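You operate a simulated robot arm through the tools that you are given. There is no shell and no other tool. Be economical: measure what you need, move in short steps, check, and stop when the job is done.

Carry out the task below with a simulated two-armed robot. There is one attempt and no reset: what you move stays moved.

JOB
Take the orange tongs and put it on the upper shelf under the cup machine. Shut the fish door. Take the blue press and put it on the top of the left freezer lid. Open the middle grille. Do these in any order. Set down upright: blue press. The middle grille goes clockwise seen from above.

It is judged by the outcome, as a careful person would: the job done as asked, and still so three seconds after it is handed in. It fails if anything else is knocked over, pushed out of place, dropped, spilled or broken. Lids that push on must go on centred and level and be pressed home; caps that screw on are set level and turned clockwise until they are tight.

ROBOT AND FRAMES
Two 7-joint arms with fingered hands on one trunk, on a base that drives. Base frame: it is fixed to the floor where the robot stands at the start and does not move with it; the origin is under the middle of the robot, x ahead of it, y to its left, z up; the surface under the hand at the start is at about z = 470. Readings come in mm, degrees, newtons and seconds.
The left shoulder is at the start at [54, 129, 973], the right one opposite. With the tool pointing down near the work surface each hand reaches from about 100 to 540 mm from the robot's upright axis, wherever it stands, measured 20 degrees to its own side. Places, roughly: blue press (6x5x9 cm) [1900, -1900, 900]; fish door [2000, 1000, 500]; middle grille [2200, 800, 400]; orange tongs (24x6x3 cm) [500, 100, 500]; top of the left freezer lid [5500, 0, 900]; upper shelf under the cup machine [1100, -400, 500]. Payload 2.3 kg a hand.
The TCP of each hand is the grasp point between the finger pads, 25 mm short of the fingertips. In the tool frame z runs along the fingers and y along their closing line. The gripper opens to 88 mm. The gripper's body begins 29 mm behind the TCP. The gripper is a hand of 3 fingers: y runs from the thumb to the fingers, the wrist lies at [-13, -97, -162] in the tool frame, and closing takes about 1.5 s.
Orientation is that of the tool frame in the base frame, as a unit quaternion [x, y, z, w]. With the fingers straight down and the wrist toward the robot, the tool's x, y and z point along [0, 1, 0], [1, 0, 0] and [0, 0, -1] of the base frame.

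CONTROLS
- The arms move only by the tool send_rows. It takes "left_deltas", "right_deltas" or both (then of equal length, played together; a hand with none holds still); each is a list that holds one entry, the list of rows, each a list of 6 numbers: the turn, a rotation vector about the tool's x, y, z in units of 5 degrees (1.0 is 5 degrees), then the shift along the tool's x, y, z in units of 30 mm (1.0 is 30 mm). In form: [[[ax, ay, az, x, y, z], ...]]. A call has 1 to 10 rows; each row shifts and turns the commanded pose from where the row before left it, along the tool's axes as they then stand. "left_fingers" and "right_fingers" are, for a hand that has rows, the opening, from 0 (shut) to 1 (fully open), set as the call begins (left out, the last holds). A call with a number of a shift or a turn outside -1 to 1 is refused whole. Each row takes 0.2 s and may step no farther than 50 mm and 8.6 degrees from the row before; otherwise, or with a gripper value out of range, the whole call is refused. Where a pose cannot be reached the arm comes as near as it can. A force on the tool above 40 N (or 10 N above the force at the start of the call, whichever is more), or a blocked arm, ends the call early, and 0.2 s more pass. The fingers move at their own pace (about 108 mm/s each) and stop on an object; they squeeze with about 30 N. The grip force told is the motor's: it shows also when the fingers shut on nothing. Time passes only in rows, and 0.2 s behind the last, so rows that do not move let the fingers close. It gives the time, the measured TCP pose, the force on the tool (base axes), the opening and the grip force at its end, in the units of the frame above (readings bear some noise), with the torque about the TCP (base axes, N m) and any sound that the robot's microphone picked up, and new pictures: "pictures" is both (left out), scene, wrist or none (wrist: the cameras of the hands that moved).
- Cameras (640 x 400 px; columns grow to the right, rows downward): "scene" is now at [83.5, 0.3, 1249.9]; the picture's right is [0.08, -1.00, -0.00], its down [-0.92, -0.07, -0.38] and it looks along [0.38, 0.03, -0.93] (base axes); focal length 249 px, centre (320, 200). "left" rides on the left gripper at [-58, -85, -99] in its tool frame; the picture's right is [-0.67, -0.35, 0.66], its down [0.69, -0.63, 0.37] and it looks along [0.29, 0.69, 0.66] (tool axes); focal length 261 px, centre (320, 200). "right" rides on the right gripper at [58, -85, -99] in its tool frame; the picture's right is [-0.67, 0.35, -0.65], its down [-0.69, -0.63, 0.37] and it looks along [-0.28, 0.69, 0.66] (tool axes); focal length 261 px, centre (320, 200). There is no depth. A picture from a camera that has moved, and an enlarged one, comes with that camera's place and axes in the base frame and with its lens.
- raise_lower(by): slides the trunk up (or, below 0, down) by that many mm; the arms and the scene camera ride with it, the base frame stays. It gives what a move gives, with no picture.
- roll_base(legs): drives the robot by 1 to 6 legs, each [ahead, left, turn to the left] in mm, mm and degrees, along the robot's own axes; the way and the turn of a leg run together, so that a leg with both is an arc; at most 1500 mm and 180 degrees a leg. The arms and the cameras ride along, it lands a little off, and it stops where it bumps. It gives what a move gives, and a new picture of the scene camera.
- curl_fingers(index, middle, thumb_bend, thumb_turn, hand): sets how far each is bent, from 0 (flat) to 100 (curled in); at 30 the hand is open as for a grip, at 70 the pads meet at the TCP. One left out holds its place. A second passes; each finger stops where it meets its share of the squeeze, and holds until it gets a number again. A gripper value or a shape takes the hand back. It gives what a move gives, with no picture; readings hold the bend of each and the force on the fingers (four entries, about 0 where the hand has none), thumb and palm. thumb_turn goes from beside the hand (0) to across from the fingers (100), as for a grip.
- grasp_type(shape, hand): the hand has 3 fingers and takes this shape, open, in about a second: jaw (thumb against the fingers, like two jaws); tri (thumb and two fingers); tip (a fingertip pinch); poke (one finger out to press); point (the index stretched); flat (the hand flat); cup (the hand cupped); fist (a fist). The gripper value then closes the fingers along that shape, each until it touches; the sizes above hold for jaw. It gives what a move gives, with no picture.
- turn_head(pan, tilt): turns the head with the scene camera to pan (to the left, within 86 degrees either way) and tilt (down, from -29 to 69), counted from straight ahead of the robot. It gives what a move gives, and a new picture of the scene camera.
- zoom(camera, box): a new picture of the part [left, top, right, bottom] of that camera's present view, enlarged. The clock stands still meanwhile.
- job_done(): hands the job in; it is judged then, once.

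Work in short steps. Places have to be worked out from the pictures, the camera data and where the tool is seen: move nearer, look again, correct. Check each grasp and each placing, and mend what went wrong. You have 165 turns and 260 pictures in all, those below and enlarged ones among them. Open the grippers and draw the arms clear of the work before you hand the job in, unless the task says otherwise; then end with one line.

The tools are called after ">>>" by a JSON object that holds its "fn" and its "kwargs". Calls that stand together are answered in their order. send_rows: Moves the arms, as the interface text tells. Its arguments: {"type":"object","properties":{"left_deltas":{"type":"array","items":{"type":"array","items":{"type":"array","items":{"type":"number"}}}},"left_fingers":{"type":"number"},"right_deltas":{"type":"array","items":{"type":"array","items":{"type":"array","items":{"type":"number"}}}},"right_fingers":{"type":"number"},"pictures":{"type":"string","enum":["both","scene","wrist","none"]}},"required":[]} The other tools are called the same way: raise_lower (by) slides the trunk up or down; grasp_type (shape, hand) gives the hand a shape; curl_fingers (index, middle, thumb_bend, thumb_turn, hand) moves the fingers one by one; roll_base (legs) drives the base; turn_head (pan, tilt) turns the head that bears the scene camera; zoom (camera, box) takes an enlarged picture of a part of a camera's view; job_done () hands the job in.

At the start:

```text
time: 0.0
left_position: [267.1, 171.5, 660.9]
left_tool_rot: [0.708, 0.707, 0.008, 0.005]
left_force: [-0.3, 0.3, -0.4]
left_moment: [-0.03, 0.0, -0.02]
left_width: 87.4
left_grip_force: 0.2
left_shape: jaw
left_bend: [30.0, 30.0, 30.0, 98.0]
left_finger forces: [0.1, 0.1, 0.0, 0.0, 0.0, 0.0]
right_position: [262.0, -55.4, 682.4]
right_tool_rot: [0.708, 0.707, 0.008, 0.007]
right_force: [0.1, -0.2, -0.2]
right_moment: [0.03, -0.01, -0.02]
right_width: 87.7
right_grip_force: 0.0
right_shape: jaw
right_bend: [30.0, 30.0, 30.0, 98.0]
right_finger forces: [0.1, 0.1, 0.0, 0.0, 0.0, 0.0]
trunk travel left (down, up): [-529.0, 311.0]
robot x, y, heading: [1.5, -0.7, -0.0]
head pan, tilt: [4.7, 68.8]
```

scene: 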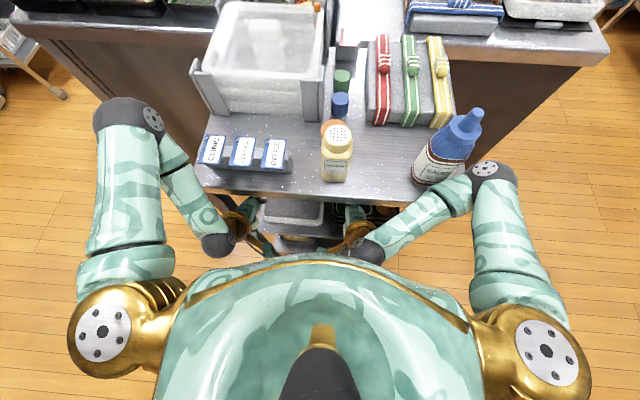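
right: 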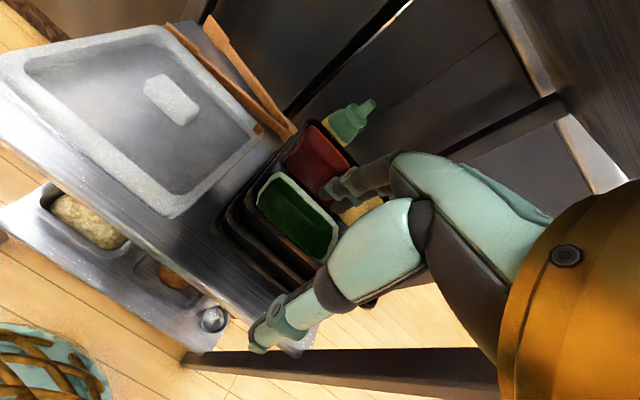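
left: 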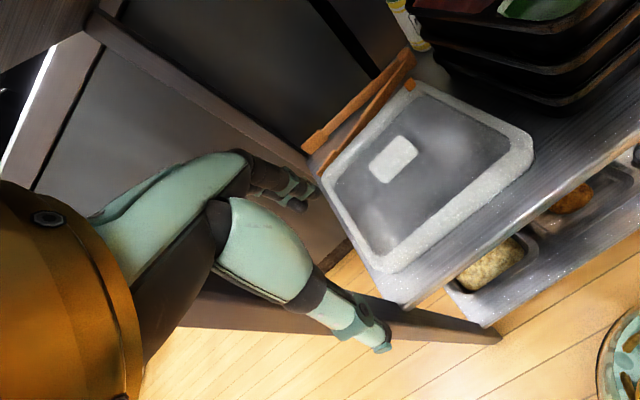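

The tongs seem to lie behind a tray on a shelf below the counter top in front of me. I look around first with the head.

>>> {"fn": "turn_head", "kwargs": {"pan": 0, "tilt": 20}}

>>> {"fn": "turn_head", "kwargs": {"pan": 60, "tilt": 20}}

>>> {"fn": "turn_head", "kwargs": {"pan": -60, "tilt": 20}}

>>> {"fn": "zoom", "kwargs": {"camera": "left", "box": [240, 0, 640, 250]}}

```text
time: 1.2
left_position: [266.3, 171.0, 660.7]
left_tool_rot: [0.708, 0.706, 0.009, 0.006]
left_force: [0.3, 0.2, 0.6]
left_moment: [0.02, -0.05, 0.03]
left_width: 87.5
left_grip_force: 0.1
left_shape: jaw
left_bend: [30.0, 30.0, 30.0, 98.0]
left_finger forces: [0.1, 0.0, 0.1, 0.0, 0.0, 0.0]
right_position: [262.0, -54.1, 683.1]
right_tool_rot: [0.708, 0.707, 0.008, 0.006]
right_force: [-0.3, 0.4, 0.0]
right_moment: [0.0, 0.0, 0.01]
right_width: 87.7
right_grip_force: 0.1
right_shape: jaw
right_bend: [30.0, 30.0, 30.0, 98.0]
right_finger forces: [0.0, 0.0, 0.0, 0.0, 0.0, 0.0]
trunk travel left (down, up): [-529.0, 311.0]
robot x, y, heading: [-0.9, -1.2, -0.2]
head pan, tilt: [0.0, 20.0]
camera scene: at [120.2, -3.9, 1317.9], right [0.0, -1.0, 0.0], down [-0.33, 0.0, -0.95], along [0.95, 0.0, -0.33], focal length 249 px, centre (320, 200)
```

scene: 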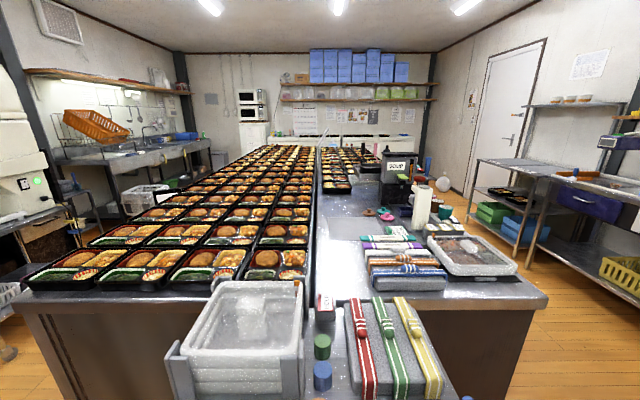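

```text
time: 2.5
left_position: [267.8, 173.6, 661.3]
left_tool_rot: [0.708, 0.706, 0.008, 0.006]
left_force: [-0.2, -0.2, -0.2]
left_moment: [-0.05, 0.01, 0.01]
left_width: 87.8
left_grip_force: 0.0
left_shape: jaw
left_bend: [30.0, 30.0, 30.0, 98.0]
left_finger forces: [0.1, 0.0, 0.1, 0.0, 0.1, 0.0]
right_position: [262.0, -54.9, 682.6]
right_tool_rot: [0.708, 0.706, 0.009, 0.006]
right_force: [-0.5, 0.4, -0.1]
right_moment: [0.0, -0.03, 0.0]
right_width: 87.8
right_grip_force: 0.1
right_shape: jaw
right_bend: [30.0, 30.0, 30.0, 98.0]
right_finger forces: [0.0, 0.0, 0.1, 0.1, 0.0, 0.0]
trunk travel left (down, up): [-529.0, 311.0]
robot x, y, heading: [-4.0, 0.8, -0.1]
head pan, tilt: [60.0, 20.0]
camera scene: at [74.1, 77.0, 1317.4], right [0.86, -0.5, 0.01], down [-0.16, -0.29, -0.94], along [0.48, 0.81, -0.33], focal length 249 px, centre (320, 200)
```

scene: 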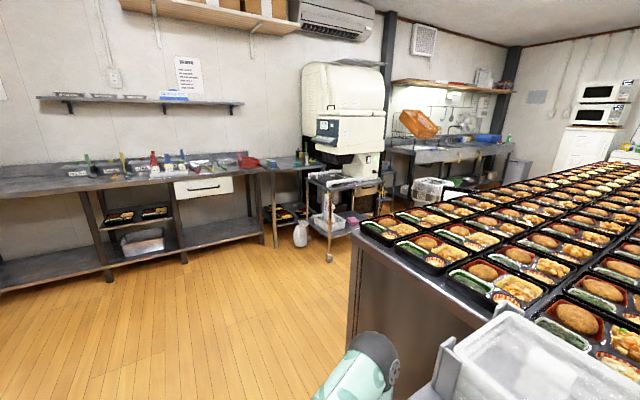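

```text
time: 4.5
left_position: [269.3, 171.9, 660.0]
left_tool_rot: [0.708, 0.706, 0.008, 0.004]
left_force: [0.9, -0.7, 0.7]
left_moment: [-0.04, -0.04, -0.01]
left_width: 87.3
left_grip_force: 0.0
left_shape: jaw
left_bend: [30.0, 30.0, 30.0, 98.0]
left_finger forces: [0.0, 0.0, 0.0, 0.0, 0.0, 0.0]
right_position: [262.2, -55.6, 682.6]
right_tool_rot: [0.707, 0.707, 0.009, 0.005]
right_force: [-0.9, -0.9, 0.6]
right_moment: [0.03, 0.02, 0.01]
right_width: 88.0
right_grip_force: 0.1
right_shape: jaw
right_bend: [30.0, 30.0, 30.0, 98.0]
right_finger forces: [0.1, 0.0, 0.1, 0.0, 0.0, 0.1]
trunk travel left (down, up): [-529.0, 311.0]
robot x, y, heading: [-2.0, 1.3, -0.0]
head pan, tilt: [-60.0, 20.0]
camera scene: at [73.5, -84.0, 1316.9], right [-0.87, -0.5, -0.02], down [-0.15, 0.3, -0.94], along [0.47, -0.81, -0.34], focal length 249 px, centre (320, 200)
```

scene: 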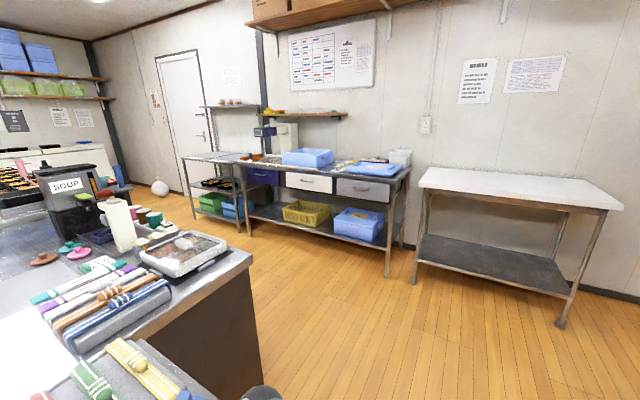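

```text
1.60 times, centred on (440, 125) of left
camera zoom: at [180.8, 114.8, 757.8], right [-0.34, -0.67, -0.66], down [-0.62, 0.69, -0.38], along [0.71, 0.28, -0.65], focal length 417 px, centre (128, 320)
```

zoom: 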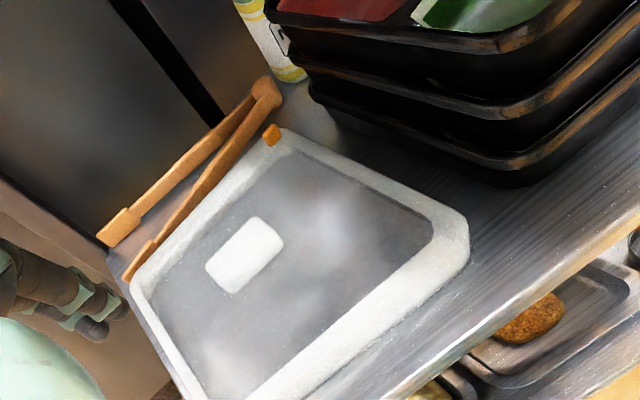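

The tongs lie along y behind a white tray on the shelf at z≈480. I back off to see the structure of the table ahead.

>>> {"fn": "roll_base", "kwargs": {"legs": [[-700, 0, 0]]}}

>>> {"fn": "turn_head", "kwargs": {"pan": 0, "tilt": 38}}

```text
time: 8.3
left_position: [-427.9, 175.9, 654.3]
left_tool_rot: [0.706, 0.708, 0.0, 0.0]
left_force: [0.9, -0.6, -0.6]
left_moment: [0.0, 0.0, 0.01]
left_width: 87.7
left_grip_force: 0.0
left_shape: jaw
left_bend: [30.0, 30.0, 30.0, 98.0]
left_finger forces: [0.0, 0.0, 0.1, 0.1, 0.0, 0.0]
right_position: [-432.2, -53.1, 677.4]
right_tool_rot: [0.705, 0.709, 0.0, 0.0]
right_force: [-0.4, 1.1, 0.2]
right_moment: [0.06, 0.0, 0.02]
right_width: 87.8
right_grip_force: 0.1
right_shape: jaw
right_bend: [30.0, 30.0, 30.0, 98.0]
right_finger forces: [0.1, 0.0, 0.0, 0.0, 0.0, 0.1]
trunk travel left (down, up): [-529.0, 311.0]
robot x, y, heading: [-706.5, -0.1, 0.1]
head pan, tilt: [-60.0, 20.0]
camera scene: at [-608.6, -80.3, 1315.4], right [-0.86, -0.5, 0.0], down [-0.17, 0.3, -0.94], along [0.47, -0.81, -0.34], focal length 249 px, centre (320, 200)
```

scene: 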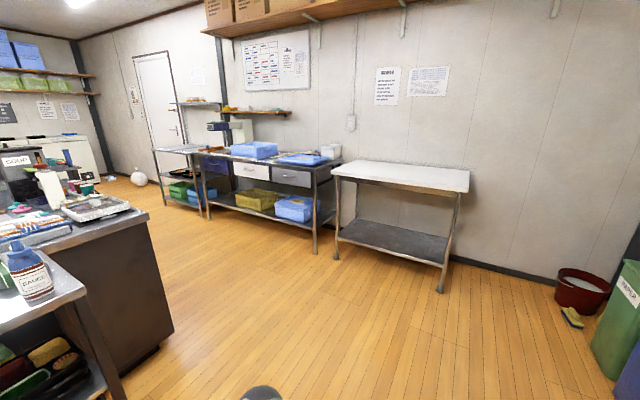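

```text
time: 9.6
left_position: [-429.2, 175.6, 654.0]
left_tool_rot: [0.706, 0.709, 0.0, -0.001]
left_force: [0.2, -0.2, -0.7]
left_moment: [0.0, 0.02, -0.01]
left_width: 87.7
left_grip_force: 0.0
left_shape: jaw
left_bend: [30.0, 30.0, 30.0, 98.0]
left_finger forces: [0.0, 0.1, 0.0, 0.0, 0.0, 0.0]
right_position: [-431.7, -51.9, 676.2]
right_tool_rot: [0.705, 0.709, 0.001, 0.001]
right_force: [0.4, -0.4, -0.3]
right_moment: [0.0, 0.01, 0.03]
right_width: 87.8
right_grip_force: 0.1
right_shape: jaw
right_bend: [30.0, 30.0, 30.0, 98.0]
right_finger forces: [0.0, 0.0, 0.0, 0.1, 0.0, 0.1]
trunk travel left (down, up): [-529.0, 311.0]
robot x, y, heading: [-704.0, 2.0, 0.5]
head pan, tilt: [0.0, 38.0]
camera scene: at [-569.1, 0.4, 1286.9], right [0.0, -1.0, 0.0], down [-0.62, 0.0, -0.79], along [0.79, 0.0, -0.62], focal length 249 px, centre (320, 200)
```

scene: 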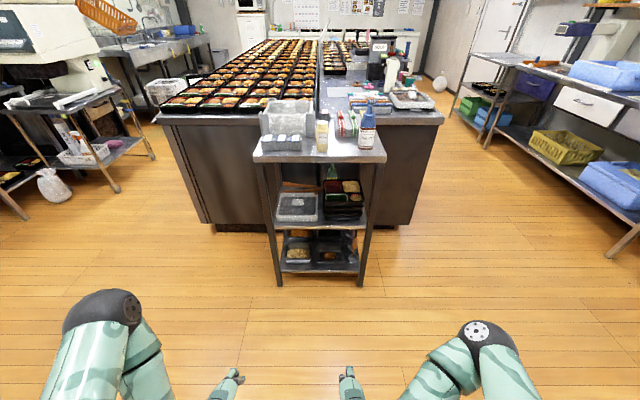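

The trolley's middle shelf (z≈480, top above at ≈840) holds the tongs at its back. I'll approach it from its open left side, where the tongs' tips are near the edge.

>>> {"fn": "roll_base", "kwargs": {"legs": [[0, 850, 0], [1000, 0, 0], [0, 0, -80]]}}

>>> {"fn": "turn_head", "kwargs": {"pan": 0, "tilt": 45}}

```text
time: 22.3
left_position: [518.0, 617.4, 655.0]
left_tool_rot: [0.995, 0.102, 0.0, 0.0]
left_force: [0.9, 0.4, 0.4]
left_moment: [0.01, -0.03, -0.01]
left_width: 87.4
left_grip_force: 0.1
left_shape: jaw
left_bend: [30.0, 30.0, 30.0, 98.0]
left_finger forces: [0.0, 0.0, 0.0, 0.1, 0.1, 0.0]
right_position: [296.4, 576.4, 678.9]
right_tool_rot: [0.995, 0.103, 0.0, 0.001]
right_force: [0.0, -0.5, 0.8]
right_moment: [0.01, 0.01, -0.01]
right_width: 87.8
right_grip_force: 0.0
right_shape: jaw
right_bend: [30.0, 30.0, 30.0, 98.0]
right_finger forces: [0.1, 0.1, 0.1, 0.0, 0.0, 0.1]
trunk travel left (down, up): [-529.0, 311.0]
robot x, y, heading: [296.0, 852.1, -78.5]
head pan, tilt: [0.0, 38.0]
camera scene: at [318.1, 719.7, 1286.9], right [-0.98, -0.2, 0.0], down [-0.12, 0.6, -0.79], along [0.16, -0.77, -0.62], focal length 249 px, centre (320, 200)
```

scene: 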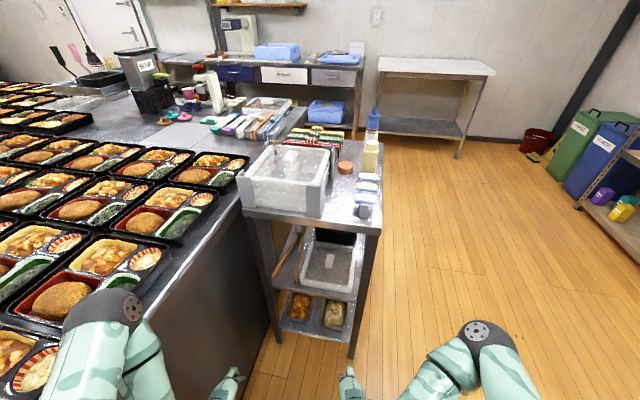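

```text
time: 23.0
left_position: [519.0, 616.7, 654.3]
left_tool_rot: [0.995, 0.102, 0.0, 0.0]
left_force: [0.2, -1.1, -0.1]
left_moment: [-0.01, -0.01, -0.01]
left_width: 87.6
left_grip_force: 0.2
left_shape: jaw
left_bend: [30.0, 30.0, 30.0, 98.0]
left_finger forces: [0.0, 0.0, 0.1, 0.1, 0.0, 0.0]
right_position: [295.1, 575.3, 677.3]
right_tool_rot: [0.995, 0.103, 0.0, 0.001]
right_force: [0.3, 0.8, 0.3]
right_moment: [-0.03, -0.01, -0.01]
right_width: 87.7
right_grip_force: 0.1
right_shape: jaw
right_bend: [30.0, 30.0, 30.0, 98.0]
right_finger forces: [0.0, 0.0, 0.0, 0.1, 0.0, 0.1]
trunk travel left (down, up): [-529.0, 311.0]
robot x, y, heading: [293.9, 849.2, -78.3]
head pan, tilt: [0.0, 45.0]
camera scene: at [317.1, 724.5, 1276.7], right [-0.98, -0.2, 0.0], down [-0.14, 0.69, -0.71], along [0.14, -0.69, -0.71], focal length 249 px, centre (320, 200)
```

scene: 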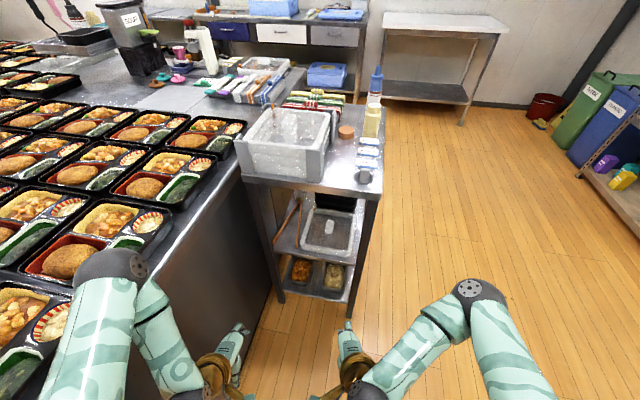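

The left side opening is clear between posts at (272,240) and (630,240). I shift the base away from the table and turn toward the tongs, then lower the trunk.

>>> {"fn": "roll_base", "kwargs": {"legs": [[130, -140, 0], [0, 0, 15]]}}

>>> {"fn": "raise_lower", "kwargs": {"by": -230}}

>>> {"fn": "send_rows", "kwargs": {"left_deltas": [[[-0.98, -0.98, -0.98, 0, 0, 0], [-0.98, -0.98, -0.98, 0, 0, 0], [-0.98, -0.98, -0.98, 0, 0, 0], [-0.98, -0.98, -0.98, 0, 0, 0], [-0.98, -0.98, -0.98, 0, 0, 0], [-0.98, -0.98, -0.98, 0, 0, 0], [-0.98, -0.98, -0.98, 0, 0, 0]]]}}

```text
time: 25.4
left_position: [461.1, 531.6, 655.6]
left_tool_rot: [0.972, 0.233, -0.001, 0.0]
left_force: [-0.6, 0.5, -0.3]
left_moment: [-0.02, 0.01, 0.01]
left_width: 87.7
left_grip_force: 0.1
left_shape: jaw
left_bend: [30.0, 30.0, 30.0, 98.0]
left_finger forces: [0.1, 0.0, 0.0, 0.1, 0.1, 0.1]
right_position: [257.6, 433.6, 678.1]
right_tool_rot: [0.973, 0.232, 0.001, 0.001]
right_force: [0.2, 0.5, 0.7]
right_moment: [0.03, -0.03, 0.0]
right_width: 87.9
right_grip_force: 0.1
right_shape: jaw
right_bend: [30.0, 30.0, 30.0, 98.0]
right_finger forces: [0.0, 0.1, 0.2, 0.1, 0.0, 0.0]
trunk travel left (down, up): [-529.0, 311.0]
robot x, y, heading: [178.6, 699.7, -63.1]
head pan, tilt: [0.0, 45.0]
camera scene: at [238.2, 583.2, 1276.7], right [-0.89, -0.45, 0.0], down [-0.32, 0.63, -0.71], along [0.32, -0.63, -0.71], focal length 249 px, centre (320, 200)
```

scene: 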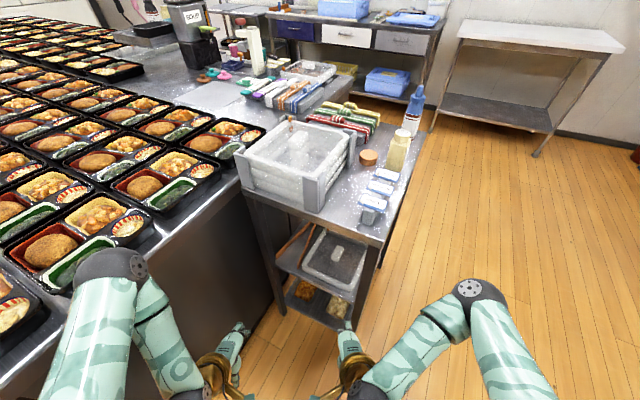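

```text
time: 27.8
left_position: [461.3, 532.6, 425.7]
left_tool_rot: [0.973, 0.232, -0.001, 0.0]
left_force: [-0.1, -0.3, 0.2]
left_moment: [-0.01, -0.01, 0.01]
left_width: 87.3
left_grip_force: 0.0
left_shape: jaw
left_bend: [30.0, 30.0, 30.0, 98.0]
left_finger forces: [0.0, 0.0, 0.0, 0.1, 0.0, 0.0]
right_position: [256.9, 433.4, 447.5]
right_tool_rot: [0.972, 0.233, 0.001, 0.001]
right_force: [-0.3, 0.4, -0.7]
right_moment: [-0.03, 0.01, -0.02]
right_width: 87.7
right_grip_force: 0.1
right_shape: jaw
right_bend: [30.0, 30.0, 30.0, 98.0]
right_finger forces: [0.0, 0.1, 0.1, 0.0, 0.0, 0.0]
trunk travel left (down, up): [-299.0, 541.0]
robot x, y, heading: [176.4, 699.8, -63.2]
head pan, tilt: [0.0, 45.0]
```

```text
time: 29.4
left_position: [461.2, 532.5, 424.5]
left_tool_rot: [0.777, 0.481, -0.212, 0.346]
left_force: [0.2, 0.0, 0.1]
left_moment: [0.02, -0.01, -0.02]
left_width: 87.8
left_grip_force: 0.0
left_shape: jaw
left_bend: [30.0, 30.0, 30.0, 98.0]
left_finger forces: [0.1, 0.0, 0.0, 0.0, 0.0, 0.0]
right_position: [255.7, 433.1, 447.7]
right_tool_rot: [0.973, 0.233, 0.001, 0.0]
right_force: [0.5, 0.4, -0.2]
right_moment: [0.0, -0.02, 0.01]
right_width: 87.6
right_grip_force: 0.0
right_shape: jaw
right_bend: [30.0, 30.0, 30.0, 98.0]
right_finger forces: [0.0, 0.1, 0.0, 0.0, 0.0, 0.0]
trunk travel left (down, up): [-299.0, 541.0]
robot x, y, heading: [178.6, 697.4, -62.8]
head pan, tilt: [0.0, 45.0]
camera scene: at [238.2, 583.3, 1046.7], right [-0.89, -0.45, 0.0], down [-0.32, 0.63, -0.71], along [0.32, -0.63, -0.71], focal length 249 px, centre (320, 200)
camera left: at [359.1, 596.9, 501.1], right [-0.61, -0.78, -0.11], down [-0.25, 0.33, -0.91], along [0.75, -0.53, -0.4], focal length 261 px, centre (320, 200)
```

scene: 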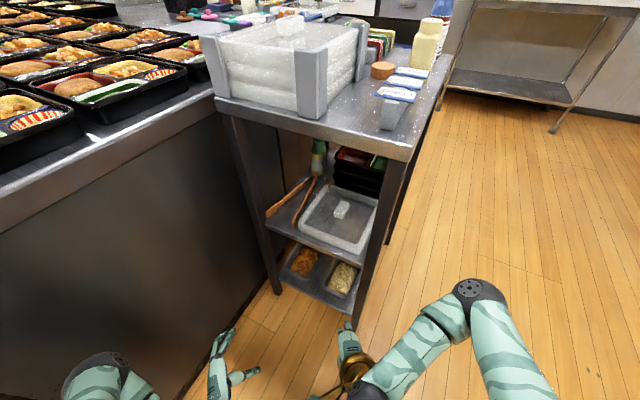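
left: 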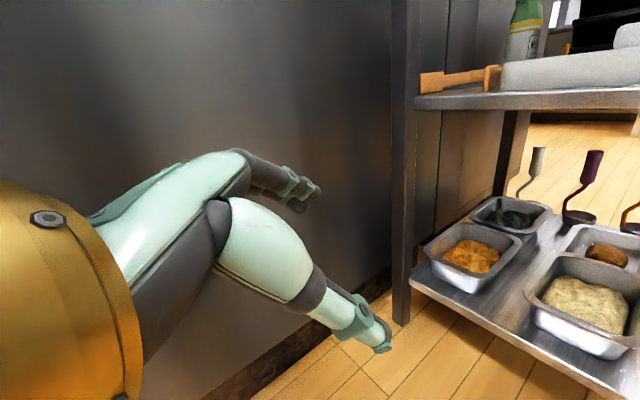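

Tongs tips are visible at about x 505–605, y≈200, z≈480. I zoom in for exact shape.

>>> {"fn": "zoom", "kwargs": {"camera": "scene", "box": [230, 120, 390, 270]}}

>>> {"fn": "zoom", "kwargs": {"camera": "left", "box": [380, 20, 560, 130]}}

```text
2.67 times, centred on (310, 195) of scene
camera zoom: at [238.2, 583.3, 1046.7], right [-0.89, -0.45, 0.0], down [-0.32, 0.63, -0.71], along [0.32, -0.63, -0.71], focal length 665 px, centre (347, 213)
```

zoom: 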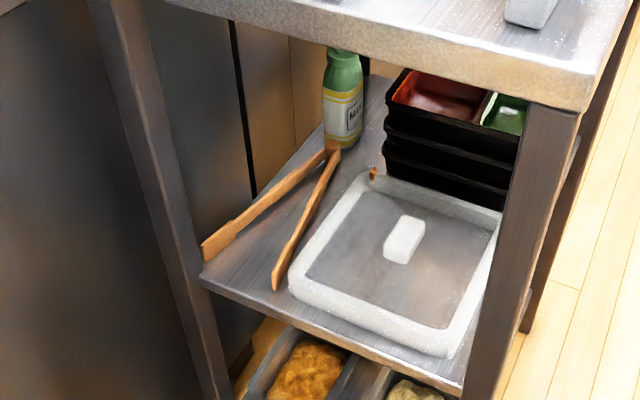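

```text
3.56 times, centred on (470, 75) of left
camera zoom: at [359.1, 596.9, 501.1], right [-0.61, -0.78, -0.11], down [-0.25, 0.33, -0.91], along [0.75, -0.53, -0.4], focal length 927 px, centre (-213, 644)
```

zoom: 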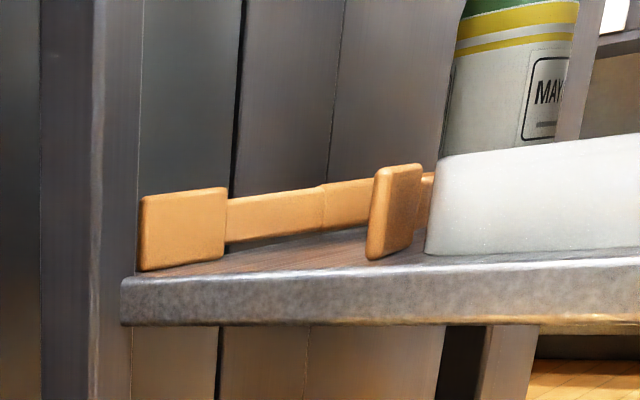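

I'll grip the nearer leg of the tongs (leg B, near (528,130)), tool pitched 50° down. First rotate the hand in place to that orientation.

>>> {"fn": "send_rows", "kwargs": {"left_deltas": [[[-0.167, 0.245, -0.892, 0, 0, 0], [-0.167, 0.245, -0.892, 0, 0, 0], [-0.167, 0.245, -0.892, 0, 0, 0], [-0.167, 0.245, -0.892, 0, 0, 0], [-0.167, 0.245, -0.892, 0, 0, 0], [-0.167, 0.245, -0.892, 0, 0, 0], [-0.167, 0.245, -0.892, 0, 0, 0], [-0.167, 0.245, -0.892, 0, 0, 0]]], "left_fingers": 0.5, "pictures": "none"}}

```text
time: 31.2
left_position: [461.3, 531.3, 425.8]
left_tool_rot: [0.588, 0.734, -0.212, 0.266]
left_force: [0.2, -0.3, -0.6]
left_moment: [-0.01, 0.02, 0.01]
left_width: 44.2
left_grip_force: 0.1
left_shape: jaw
left_bend: [74.0, 44.0, 69.0, 100.0]
left_finger forces: [0.0, 0.1, 0.0, 0.1, 0.0, 0.0]
right_position: [255.2, 433.9, 447.6]
right_tool_rot: [0.973, 0.232, 0.0, 0.001]
right_force: [-0.3, -0.2, 0.2]
right_moment: [0.04, 0.02, 0.04]
right_width: 87.7
right_grip_force: 0.1
right_shape: jaw
right_bend: [30.0, 30.0, 30.0, 98.0]
right_finger forces: [0.0, 0.0, 0.1, 0.0, 0.0, 0.0]
trunk travel left (down, up): [-299.0, 541.0]
robot x, y, heading: [181.4, 705.7, -63.0]
head pan, tilt: [0.0, 45.0]
```

Orientation is right. Now move up and toward the opening to about (500,290,615).

>>> {"fn": "send_rows", "kwargs": {"left_deltas": [[[0, 0, 0, -1, -0.05, 0.03], [0, 0, 0, -1, -0.05, 0.03], [0, 0, 0, -1, -0.05, 0.03], [0, 0, 0, -1, -0.05, 0.03], [0, 0, 0, -1, -0.05, 0.03], [0, 0, 0, -1, -0.05, 0.03], [0, 0, 0, -1, -0.05, 0.03], [0, 0, 0, -1, -0.05, 0.03], [0, 0, 0, -1, -0.05, 0.03], [0, 0, 0, -1, -0.05, 0.03]]]}}

```text
time: 33.4
left_position: [498.9, 297.6, 609.7]
left_tool_rot: [0.589, 0.734, -0.211, 0.265]
left_force: [0.0, 0.4, -0.3]
left_moment: [-0.02, -0.01, -0.01]
left_width: 44.5
left_grip_force: 0.0
left_shape: jaw
left_bend: [74.0, 44.0, 69.0, 100.0]
left_finger forces: [0.1, 0.1, 0.0, 0.0, 0.0, 0.0]
right_position: [257.5, 433.6, 447.5]
right_tool_rot: [0.972, 0.233, -0.001, 0.002]
right_force: [0.1, 0.3, 0.0]
right_moment: [-0.02, 0.01, 0.01]
right_width: 87.6
right_grip_force: 0.2
right_shape: jaw
right_bend: [30.0, 30.0, 30.0, 98.0]
right_finger forces: [0.0, 0.0, 0.0, 0.1, 0.0, 0.0]
trunk travel left (down, up): [-299.0, 541.0]
robot x, y, heading: [179.0, 699.6, -63.1]
head pan, tilt: [0.0, 45.0]
camera scene: at [238.1, 583.0, 1046.6], right [-0.89, -0.45, 0.0], down [-0.32, 0.63, -0.71], along [0.32, -0.63, -0.71], focal length 249 px, centre (320, 200)
camera left: at [410.7, 297.6, 722.4], right [-0.14, -0.99, -0.08], down [-0.68, 0.15, -0.72], along [0.72, -0.05, -0.69], focal length 261 px, centre (320, 200)
```

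scene: 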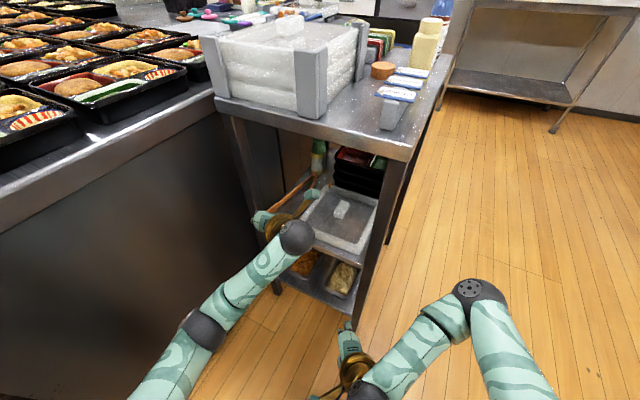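
left: 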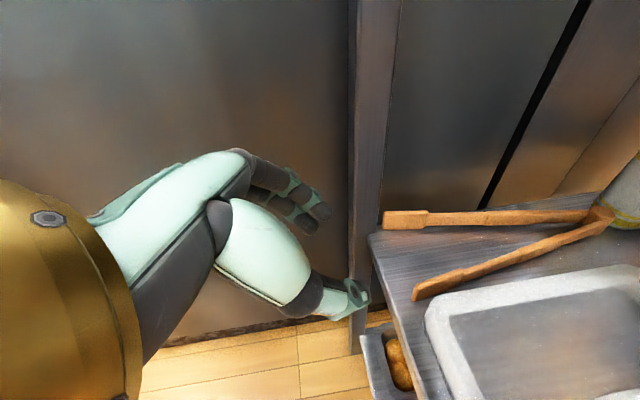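

Leg B at y=130 lies at x≈532, tray edge ≈500. I descend along the tool axis 150 mm toward (534,135,488) and check.

>>> {"fn": "send_rows", "kwargs": {"left_deltas": [[[0, 0, 0, -0.33, 0, 1], [0, 0, 0, -0.33, 0, 1], [0, 0, 0, -0.33, 0, 1], [0, 0, 0, -0.33, 0, 1], [0, 0, 0, -0.33, 0, 1]]]}}

```text
time: 34.6
left_position: [515.3, 200.1, 532.1]
left_tool_rot: [0.588, 0.733, -0.214, 0.266]
left_force: [-0.7, -0.4, -0.1]
left_moment: [0.01, 0.03, -0.02]
left_width: 44.6
left_grip_force: 0.2
left_shape: jaw
left_bend: [74.0, 44.0, 69.0, 100.0]
left_finger forces: [0.0, 0.0, 0.0, 0.1, 0.0, 0.0]
left hand out of reach, approached as far as the arm can: row 4, 5
right_position: [255.8, 433.4, 447.9]
right_tool_rot: [0.973, 0.232, 0.001, 0.001]
right_force: [0.1, 0.5, -0.9]
right_moment: [0.02, 0.02, 0.01]
right_width: 87.5
right_grip_force: 0.1
right_shape: jaw
right_bend: [30.0, 30.0, 30.0, 98.0]
right_finger forces: [0.1, 0.0, 0.0, 0.1, 0.0, 0.1]
trunk travel left (down, up): [-299.0, 541.0]
robot x, y, heading: [181.3, 699.7, -63.0]
head pan, tilt: [0.0, 45.0]
camera scene: at [238.0, 582.9, 1046.7], right [-0.89, -0.45, 0.0], down [-0.32, 0.63, -0.71], along [0.32, -0.63, -0.71], focal length 249 px, centre (320, 200)
camera left: at [427.4, 201.4, 645.2], right [-0.14, -0.99, -0.07], down [-0.68, 0.15, -0.72], along [0.72, -0.05, -0.69], focal length 261 px, centre (320, 200)
```

scene: 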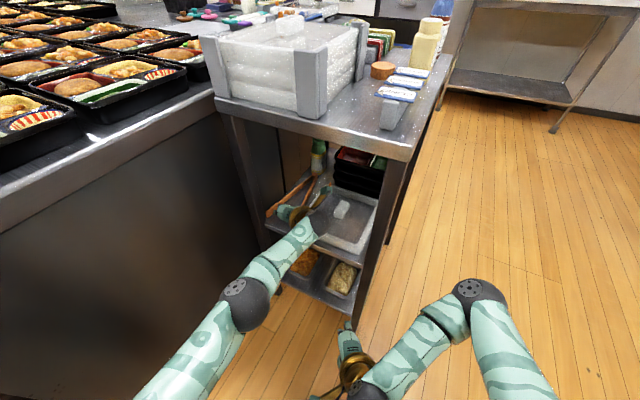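
left: 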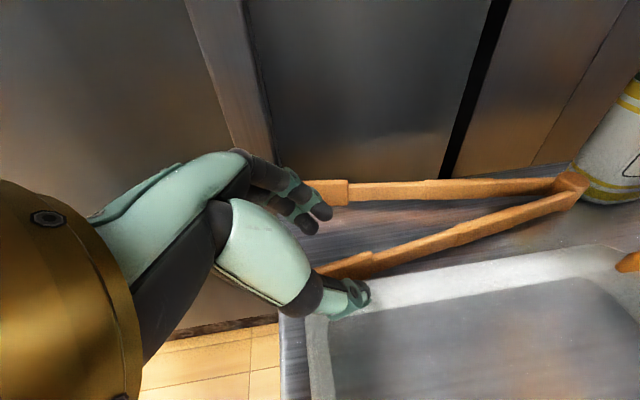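

Arm's reach ran out; I retract a little, roll the base 80 mm ahead, then check.

>>> {"fn": "send_rows", "kwargs": {"left_deltas": [[[0, 0, 0, 0, 0, -1], [0, 0, 0, 0, 0, -1]]], "pictures": "none"}}

>>> {"fn": "roll_base", "kwargs": {"legs": [[85, 0, 0]]}}

>>> {"fn": "send_rows", "kwargs": {"left_deltas": [[[0, 0, 0, 0, 0, 0]]], "pictures": "wrist"}}

```text
time: 35.2
left_position: [508.2, 239.3, 577.7]
left_tool_rot: [0.587, 0.735, -0.211, 0.266]
left_force: [0.0, -0.1, 0.3]
left_moment: [0.01, -0.02, 0.01]
left_width: 44.5
left_grip_force: 0.2
left_shape: jaw
left_bend: [74.0, 44.0, 69.0, 100.0]
left_finger forces: [0.0, 0.0, 0.1, 0.0, 0.0, 0.1]
right_position: [257.1, 433.4, 446.9]
right_tool_rot: [0.973, 0.232, 0.001, 0.001]
right_force: [-0.2, -0.5, 0.3]
right_moment: [-0.01, -0.02, -0.02]
right_width: 87.7
right_grip_force: 0.0
right_shape: jaw
right_bend: [30.0, 30.0, 30.0, 98.0]
right_finger forces: [0.0, 0.0, 0.0, 0.0, 0.0, 0.0]
trunk travel left (down, up): [-299.0, 541.0]
robot x, y, heading: [180.1, 700.0, -63.0]
head pan, tilt: [0.0, 45.0]
```

```text
time: 36.3
left_position: [545.1, 163.4, 577.6]
left_tool_rot: [0.587, 0.734, -0.213, 0.266]
left_force: [-0.3, 0.5, -0.3]
left_moment: [-0.01, 0.02, -0.01]
left_width: 44.2
left_grip_force: 0.0
left_shape: jaw
left_bend: [74.0, 44.0, 69.0, 100.0]
left_finger forces: [0.0, 0.1, 0.0, 0.0, 0.0, 0.1]
right_position: [294.9, 357.5, 447.3]
right_tool_rot: [0.972, 0.233, 0.001, 0.0]
right_force: [-0.4, -0.9, 0.3]
right_moment: [-0.03, -0.02, 0.01]
right_width: 87.7
right_grip_force: 0.1
right_shape: jaw
right_bend: [30.0, 30.0, 30.0, 98.0]
right_finger forces: [0.1, 0.0, 0.0, 0.1, 0.0, 0.1]
trunk travel left (down, up): [-299.0, 541.0]
robot x, y, heading: [219.8, 626.9, -63.1]
head pan, tilt: [0.0, 45.0]
camera scene: at [276.5, 507.5, 1046.6], right [-0.89, -0.45, 0.0], down [-0.32, 0.63, -0.71], along [0.32, -0.63, -0.71], focal length 249 px, centre (320, 200)
```

scene: 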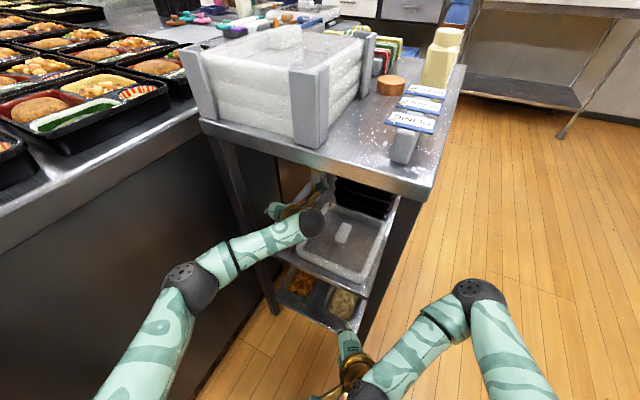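

```text
time: 36.7
left_position: [545.4, 163.3, 578.2]
left_tool_rot: [0.588, 0.734, -0.212, 0.266]
left_force: [-0.2, -0.5, -0.2]
left_moment: [-0.01, 0.03, 0.0]
left_width: 44.2
left_grip_force: 0.1
left_shape: jaw
left_bend: [74.0, 44.0, 69.0, 100.0]
left_finger forces: [0.0, 0.0, 0.1, 0.0, 0.1, 0.0]
right_position: [295.0, 357.1, 448.1]
right_tool_rot: [0.972, 0.234, 0.0, 0.001]
right_force: [-0.3, 0.1, 0.1]
right_moment: [0.01, 0.0, 0.0]
right_width: 87.9
right_grip_force: 0.0
right_shape: jaw
right_bend: [30.0, 30.0, 30.0, 98.0]
right_finger forces: [0.0, 0.1, 0.1, 0.1, 0.1, 0.1]
trunk travel left (down, up): [-299.0, 541.0]
robot x, y, heading: [217.7, 624.5, -63.0]
head pan, tilt: [0.0, 45.0]
camera left: at [458.3, 164.1, 691.1], right [-0.14, -0.99, -0.08], down [-0.68, 0.15, -0.72], along [0.72, -0.05, -0.69], focal length 261 px, centre (320, 200)
```

left: 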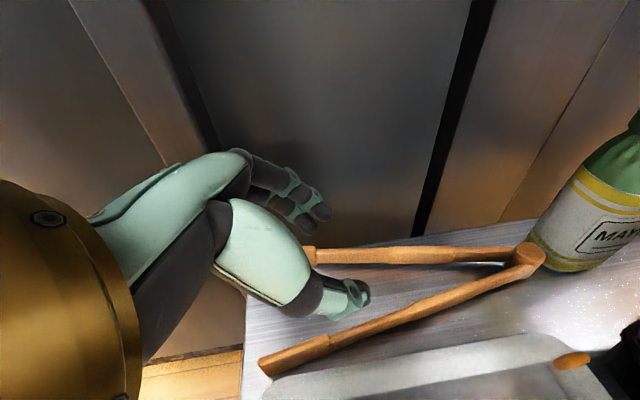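

The half-open preset curls the fingers unevenly; I set the bends evenly and look where the tips sit.

>>> {"fn": "curl_fingers", "kwargs": {"hand": "left", "index": 47, "middle": 47, "thumb_bend": 52, "thumb_turn": 98}}

>>> {"fn": "send_rows", "kwargs": {"left_deltas": [[[0, 0, 0, 0.4, -0.2, 0.7], [0, 0, 0, 0.3, -0.2, 0.7]]], "pictures": "wrist"}}

```text
time: 37.7
left_position: [545.4, 164.3, 577.9]
left_tool_rot: [0.589, 0.733, -0.212, 0.265]
left_force: [-0.4, 0.0, 0.2]
left_moment: [0.01, 0.01, -0.02]
left_width: 42.3
left_grip_force: 0.0
left_shape: fingers
left_bend: [47.0, 47.0, 52.0, 98.0]
left_finger forces: [0.0, 0.1, 0.0, 0.1, 0.1, 0.0]
right_position: [294.4, 357.9, 447.2]
right_tool_rot: [0.973, 0.233, 0.001, 0.001]
right_force: [-0.8, 0.2, -0.8]
right_moment: [0.03, -0.02, 0.0]
right_width: 87.9
right_grip_force: 0.1
right_shape: jaw
right_bend: [30.0, 30.0, 30.0, 98.0]
right_finger forces: [0.0, 0.0, 0.0, 0.0, 0.1, 0.1]
trunk travel left (down, up): [-299.0, 541.0]
robot x, y, heading: [217.4, 624.6, -63.3]
head pan, tilt: [0.0, 45.0]
```

```text
time: 38.3
left_position: [536.1, 150.3, 532.6]
left_tool_rot: [0.587, 0.734, -0.212, 0.267]
left_force: [-0.7, -0.4, 0.7]
left_moment: [-0.02, 0.03, -0.01]
left_width: 41.9
left_grip_force: 0.1
left_shape: fingers
left_bend: [47.0, 47.0, 52.0, 98.0]
left_finger forces: [0.1, 0.1, 0.1, 0.0, 0.1, 0.0]
right_position: [294.1, 356.7, 448.1]
right_tool_rot: [0.972, 0.233, -0.001, 0.001]
right_force: [-0.9, 0.3, 0.2]
right_moment: [0.0, -0.03, -0.01]
right_width: 87.8
right_grip_force: 0.1
right_shape: jaw
right_bend: [30.0, 30.0, 30.0, 98.0]
right_finger forces: [0.0, 0.0, 0.1, 0.1, 0.1, 0.0]
trunk travel left (down, up): [-299.0, 541.0]
robot x, y, heading: [218.0, 623.2, -63.1]
head pan, tilt: [0.0, 45.0]
camera left: at [449.0, 150.7, 645.9], right [-0.14, -0.99, -0.07], down [-0.68, 0.15, -0.72], along [0.72, -0.05, -0.69], focal length 261 px, centre (320, 200)
```

left: 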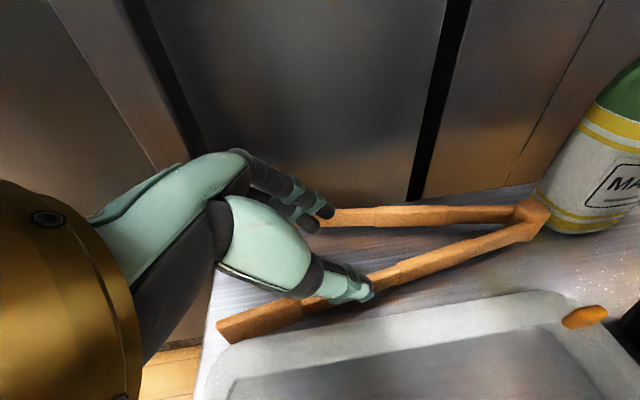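

Thumb is just outside leg B and the fingers inside; I go down about 30 mm and look closely.

>>> {"fn": "send_rows", "kwargs": {"left_deltas": [[[0, 0, 0, 0.2, -0.05, 0.5], [0, 0, 0, 0.2, -0.05, 0.45]]], "pictures": "none"}}

>>> {"fn": "zoom", "kwargs": {"camera": "left", "box": [180, 120, 500, 320]}}

```text
time: 38.9
left_position: [535.7, 140.1, 503.2]
left_tool_rot: [0.588, 0.734, -0.212, 0.266]
left_force: [0.9, -0.2, 1.1]
left_moment: [-0.02, 0.02, 0.01]
left_width: 42.1
left_grip_force: 0.1
left_shape: fingers
left_bend: [47.0, 47.0, 52.0, 98.0]
left_finger forces: [0.0, 0.1, 0.0, 0.0, 0.1, 0.0]
right_position: [294.3, 358.2, 448.0]
right_tool_rot: [0.972, 0.233, 0.0, 0.001]
right_force: [0.0, 0.0, -1.0]
right_moment: [0.01, 0.05, -0.01]
right_width: 87.9
right_grip_force: 0.1
right_shape: jaw
right_bend: [30.0, 30.0, 30.0, 98.0]
right_finger forces: [0.1, 0.0, 0.0, 0.0, 0.0, 0.0]
trunk travel left (down, up): [-299.0, 541.0]
robot x, y, heading: [219.3, 626.8, -63.0]
head pan, tilt: [0.0, 45.0]
```

```text
2.00 times, centred on (340, 220) of left
camera zoom: at [448.2, 141.0, 616.3], right [-0.14, -0.99, -0.07], down [-0.68, 0.15, -0.72], along [0.72, -0.05, -0.69], focal length 521 px, centre (280, 160)
```

zoom: 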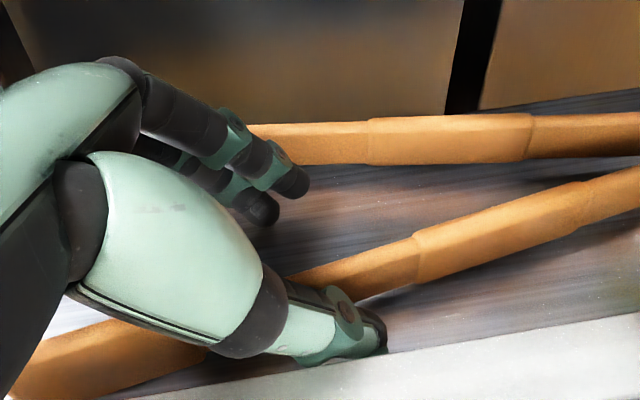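

The thumb is in the gap and the fingers are inside leg B. Close the grip.

>>> {"fn": "send_rows", "kwargs": {"left_deltas": [[[0, 0, 0, 0, 0, 0.1], [0, 0, 0, 0, 0, 0], [0, 0, 0, 0, 0, 0], [0, 0, 0, 0, 0, 0], [0, 0, 0, 0, 0, 0], [0, 0, 0, 0, 0, 0], [0, 0, 0, 0, 0, 0], [0, 0, 0, 0, 0, 0]]], "left_fingers": 0, "pictures": "wrist"}}

```text
time: 40.7
left_position: [536.0, 139.5, 501.4]
left_tool_rot: [0.588, 0.734, -0.212, 0.266]
left_force: [-0.6, 0.6, -0.2]
left_moment: [-0.02, 0.01, -0.01]
left_width: 3.0
left_grip_force: 29.9
left_shape: jaw
left_bend: [70.0, 70.0, 75.0, 100.0]
left_finger forces: [15.8, 9.8, 0.0, 0.0, 25.9, 0.0]
right_position: [294.6, 358.7, 447.9]
right_tool_rot: [0.972, 0.233, 0.0, 0.001]
right_force: [0.2, 0.4, 0.0]
right_moment: [-0.01, -0.02, 0.03]
right_width: 87.7
right_grip_force: 0.0
right_shape: jaw
right_bend: [30.0, 30.0, 30.0, 98.0]
right_finger forces: [0.0, 0.0, 0.0, 0.0, 0.0, 0.1]
trunk travel left (down, up): [-299.0, 541.0]
robot x, y, heading: [218.4, 626.8, -62.9]
head pan, tilt: [0.0, 45.0]
camera left: at [448.5, 139.2, 614.2], right [-0.14, -0.99, -0.08], down [-0.68, 0.15, -0.72], along [0.72, -0.05, -0.69], focal length 261 px, centre (320, 200)
```

left: 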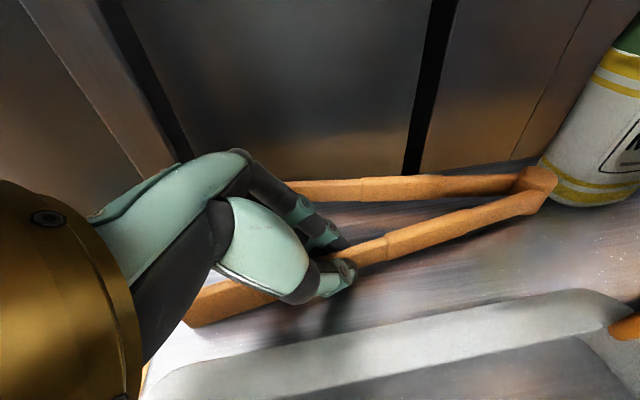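

Width reads 3 mm with full grip; I lift 20 mm to test whether the leg is held.

>>> {"fn": "send_rows", "kwargs": {"left_deltas": [[[0, 0, 0, -0.22, 0, -0.25], [0, 0, 0, -0.22, 0, -0.25], [0, 0, 0, 0, 0, 0]]], "pictures": "wrist"}}

```text
time: 41.5
left_position: [535.8, 137.8, 520.5]
left_tool_rot: [0.588, 0.734, -0.213, 0.265]
left_force: [-0.8, 0.6, 0.1]
left_moment: [0.01, 0.03, -0.01]
left_width: 2.9
left_grip_force: 30.1
left_shape: jaw
left_bend: [70.0, 70.0, 75.0, 100.0]
left_finger forces: [16.7, 9.7, 0.1, 0.0, 26.4, 0.0]
right_position: [295.0, 358.4, 446.3]
right_tool_rot: [0.972, 0.233, 0.0, 0.001]
right_force: [-0.2, -0.5, -0.2]
right_moment: [0.0, 0.02, -0.01]
right_width: 87.6
right_grip_force: 0.1
right_shape: jaw
right_bend: [30.0, 30.0, 30.0, 98.0]
right_finger forces: [0.0, 0.0, 0.1, 0.1, 0.0, 0.0]
trunk travel left (down, up): [-299.0, 541.0]
robot x, y, heading: [217.3, 625.8, -62.8]
head pan, tilt: [0.0, 45.0]
camera left: at [449.1, 138.5, 633.9], right [-0.14, -0.99, -0.08], down [-0.68, 0.15, -0.72], along [0.72, -0.05, -0.69], focal length 261 px, centre (320, 200)
```

left: 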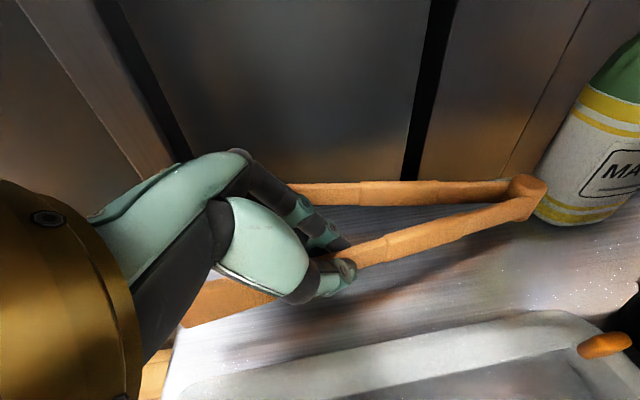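

The tongs came up with the hand. I lift further, shift away from the post, and withdraw toward +y.

>>> {"fn": "send_rows", "kwargs": {"left_deltas": [[[0, 0, 0, -0.6, 0, -0.7], [0, 0, 0, -0.6, 0, -0.7], [0, 0, 0, 0, -0.8, 0], [0, 0, 0, 0, -0.8, 0], [0, 0, 0, 0.8, 0, -0.65], [0, 0, 0, 0.8, 0, -0.65], [0, 0, 0, 0.8, 0, -0.65], [0, 0, 0, 0.8, 0, -0.65]]]}}

```text
time: 43.3
left_position: [461.7, 249.1, 575.6]
left_tool_rot: [0.587, 0.734, -0.213, 0.267]
left_force: [0.0, 0.6, -0.4]
left_moment: [0.05, 0.01, 0.03]
left_width: 3.1
left_grip_force: 29.9
left_shape: jaw
left_bend: [70.0, 70.0, 75.0, 100.0]
left_finger forces: [16.7, 9.5, 0.1, 0.0, 26.2, 0.0]
right_position: [294.4, 358.7, 447.4]
right_tool_rot: [0.972, 0.234, 0.0, 0.001]
right_force: [-0.2, -0.1, 0.3]
right_moment: [0.02, 0.0, 0.0]
right_width: 87.6
right_grip_force: 0.0
right_shape: jaw
right_bend: [30.0, 30.0, 30.0, 98.0]
right_finger forces: [0.1, 0.0, 0.1, 0.0, 0.1, 0.0]
trunk travel left (down, up): [-299.0, 541.0]
robot x, y, heading: [220.5, 624.1, -63.3]
head pan, tilt: [0.0, 45.0]
camera scene: at [276.3, 508.0, 1046.7], right [-0.89, -0.45, 0.0], down [-0.32, 0.63, -0.71], along [0.32, -0.63, -0.71], focal length 249 px, centre (320, 200)
camera left: at [374.8, 250.1, 687.8], right [-0.13, -0.99, -0.07], down [-0.68, 0.15, -0.72], along [0.72, -0.05, -0.69], focal length 261 px, centre (320, 200)
```

scene: 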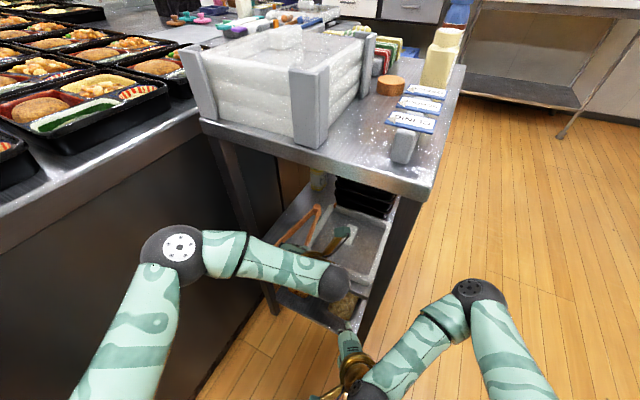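
left: 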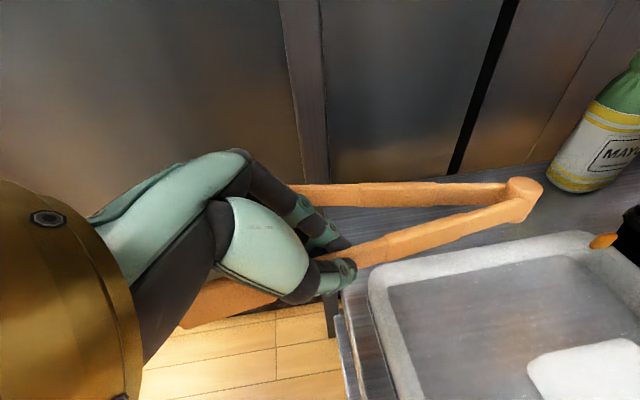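

Now roll the base back out of the trolley.

>>> {"fn": "roll_base", "kwargs": {"legs": [[-450, 0, 0]]}}

```text
time: 46.0
left_position: [260.1, 646.2, 573.5]
left_tool_rot: [0.59, 0.733, -0.212, 0.266]
left_force: [0.2, -0.4, -2.1]
left_moment: [0.03, 0.04, 0.0]
left_width: 3.1
left_grip_force: 30.4
left_shape: jaw
left_bend: [70.0, 70.0, 75.0, 100.0]
left_finger forces: [16.7, 9.6, 0.0, 0.1, 26.1, 0.0]
right_position: [93.0, 754.5, 447.3]
right_tool_rot: [0.973, 0.231, 0.0, 0.002]
right_force: [-0.1, 1.2, 0.3]
right_moment: [-0.02, -0.01, 0.02]
right_width: 87.7
right_grip_force: 0.1
right_shape: jaw
right_bend: [30.0, 30.0, 30.0, 98.0]
right_finger forces: [0.0, 0.0, 0.0, 0.0, 0.0, 0.0]
trunk travel left (down, up): [-299.0, 541.0]
robot x, y, heading: [18.3, 1024.2, -63.1]
head pan, tilt: [0.0, 45.0]
camera scene: at [75.2, 905.6, 1046.7], right [-0.89, -0.45, 0.0], down [-0.32, 0.63, -0.71], along [0.32, -0.63, -0.71], focal length 249 px, centre (320, 200)
```

scene: 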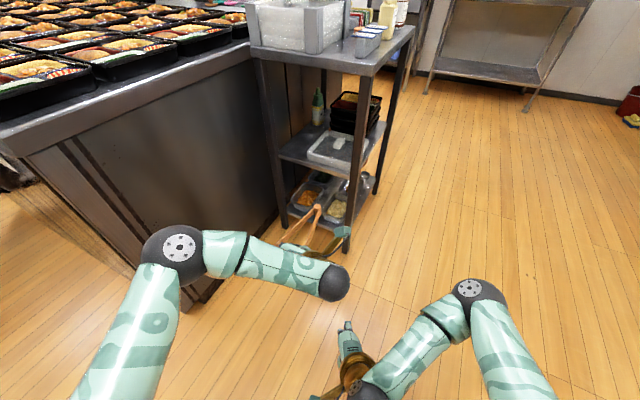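

Clear. I drive around the trolley to the right-hand aisle of the central table.

>>> {"fn": "roll_base", "kwargs": {"legs": [[-100, 0, 63], [-400, 0, 0], [0, -1150, 0], [0, -1150, 0], [1400, 0, 0]]}}

>>> {"fn": "turn_head", "kwargs": {"pan": 60, "tilt": 25}}

```text
time: 68.5
left_position: [1323.4, -1128.4, 574.2]
left_tool_rot: [0.104, 0.935, -0.037, 0.338]
left_force: [-0.1, -0.6, -0.4]
left_moment: [0.02, 0.03, -0.03]
left_width: 2.9
left_grip_force: 30.1
left_shape: jaw
left_bend: [70.0, 70.0, 75.0, 100.0]
left_finger forces: [16.8, 9.6, 0.1, 0.0, 26.2, 0.1]
right_position: [1153.6, -1232.7, 448.2]
right_tool_rot: [0.696, 0.718, 0.001, 0.001]
right_force: [-0.4, 0.6, 0.1]
right_moment: [0.0, -0.03, 0.02]
right_width: 87.7
right_grip_force: 0.0
right_shape: jaw
right_bend: [30.0, 30.0, 30.0, 98.0]
right_finger forces: [0.0, 0.0, 0.0, 0.0, 0.0, 0.1]
trunk travel left (down, up): [-299.0, 541.0]
robot x, y, heading: [876.0, -1186.9, 1.5]
head pan, tilt: [0.0, 45.0]
camera scene: at [1010.0, -1183.9, 1046.6], right [0.03, -1.0, 0.0], down [-0.71, -0.02, -0.71], along [0.71, 0.02, -0.71], focal length 249 px, centre (320, 200)
```

scene: 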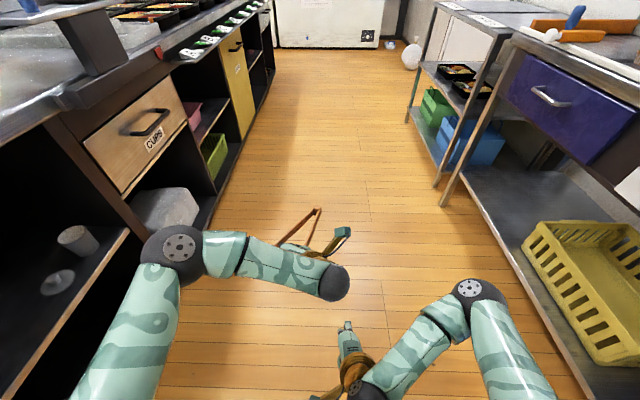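

```text
time: 69.8
left_position: [1322.4, -1128.4, 575.7]
left_tool_rot: [0.104, 0.934, -0.038, 0.339]
left_force: [-0.2, 0.4, -0.8]
left_moment: [-0.04, 0.04, 0.0]
left_width: 3.3
left_grip_force: 30.0
left_shape: jaw
left_bend: [70.0, 70.0, 75.0, 100.0]
left_finger forces: [16.8, 9.4, 0.1, 0.1, 26.3, 0.1]
right_position: [1152.6, -1233.0, 446.8]
right_tool_rot: [0.697, 0.718, 0.0, 0.001]
right_force: [0.2, -0.2, 0.3]
right_moment: [-0.01, 0.0, 0.01]
right_width: 87.5
right_grip_force: 0.0
right_shape: jaw
right_bend: [30.0, 30.0, 30.0, 98.0]
right_finger forces: [0.1, 0.0, 0.1, 0.1, 0.0, 0.0]
trunk travel left (down, up): [-299.0, 541.0]
robot x, y, heading: [882.0, -1186.5, 1.7]
head pan, tilt: [60.0, 25.0]
camera scene: at [972.5, -1105.2, 1077.2], right [0.88, -0.48, 0.0], down [-0.2, -0.37, -0.91], along [0.43, 0.8, -0.42], focal length 249 px, centre (320, 200)
```

scene: 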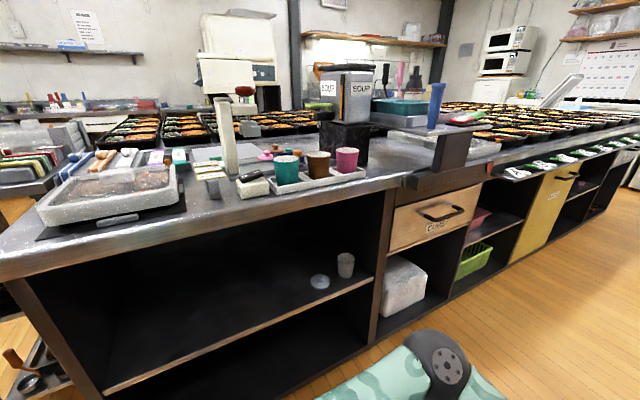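

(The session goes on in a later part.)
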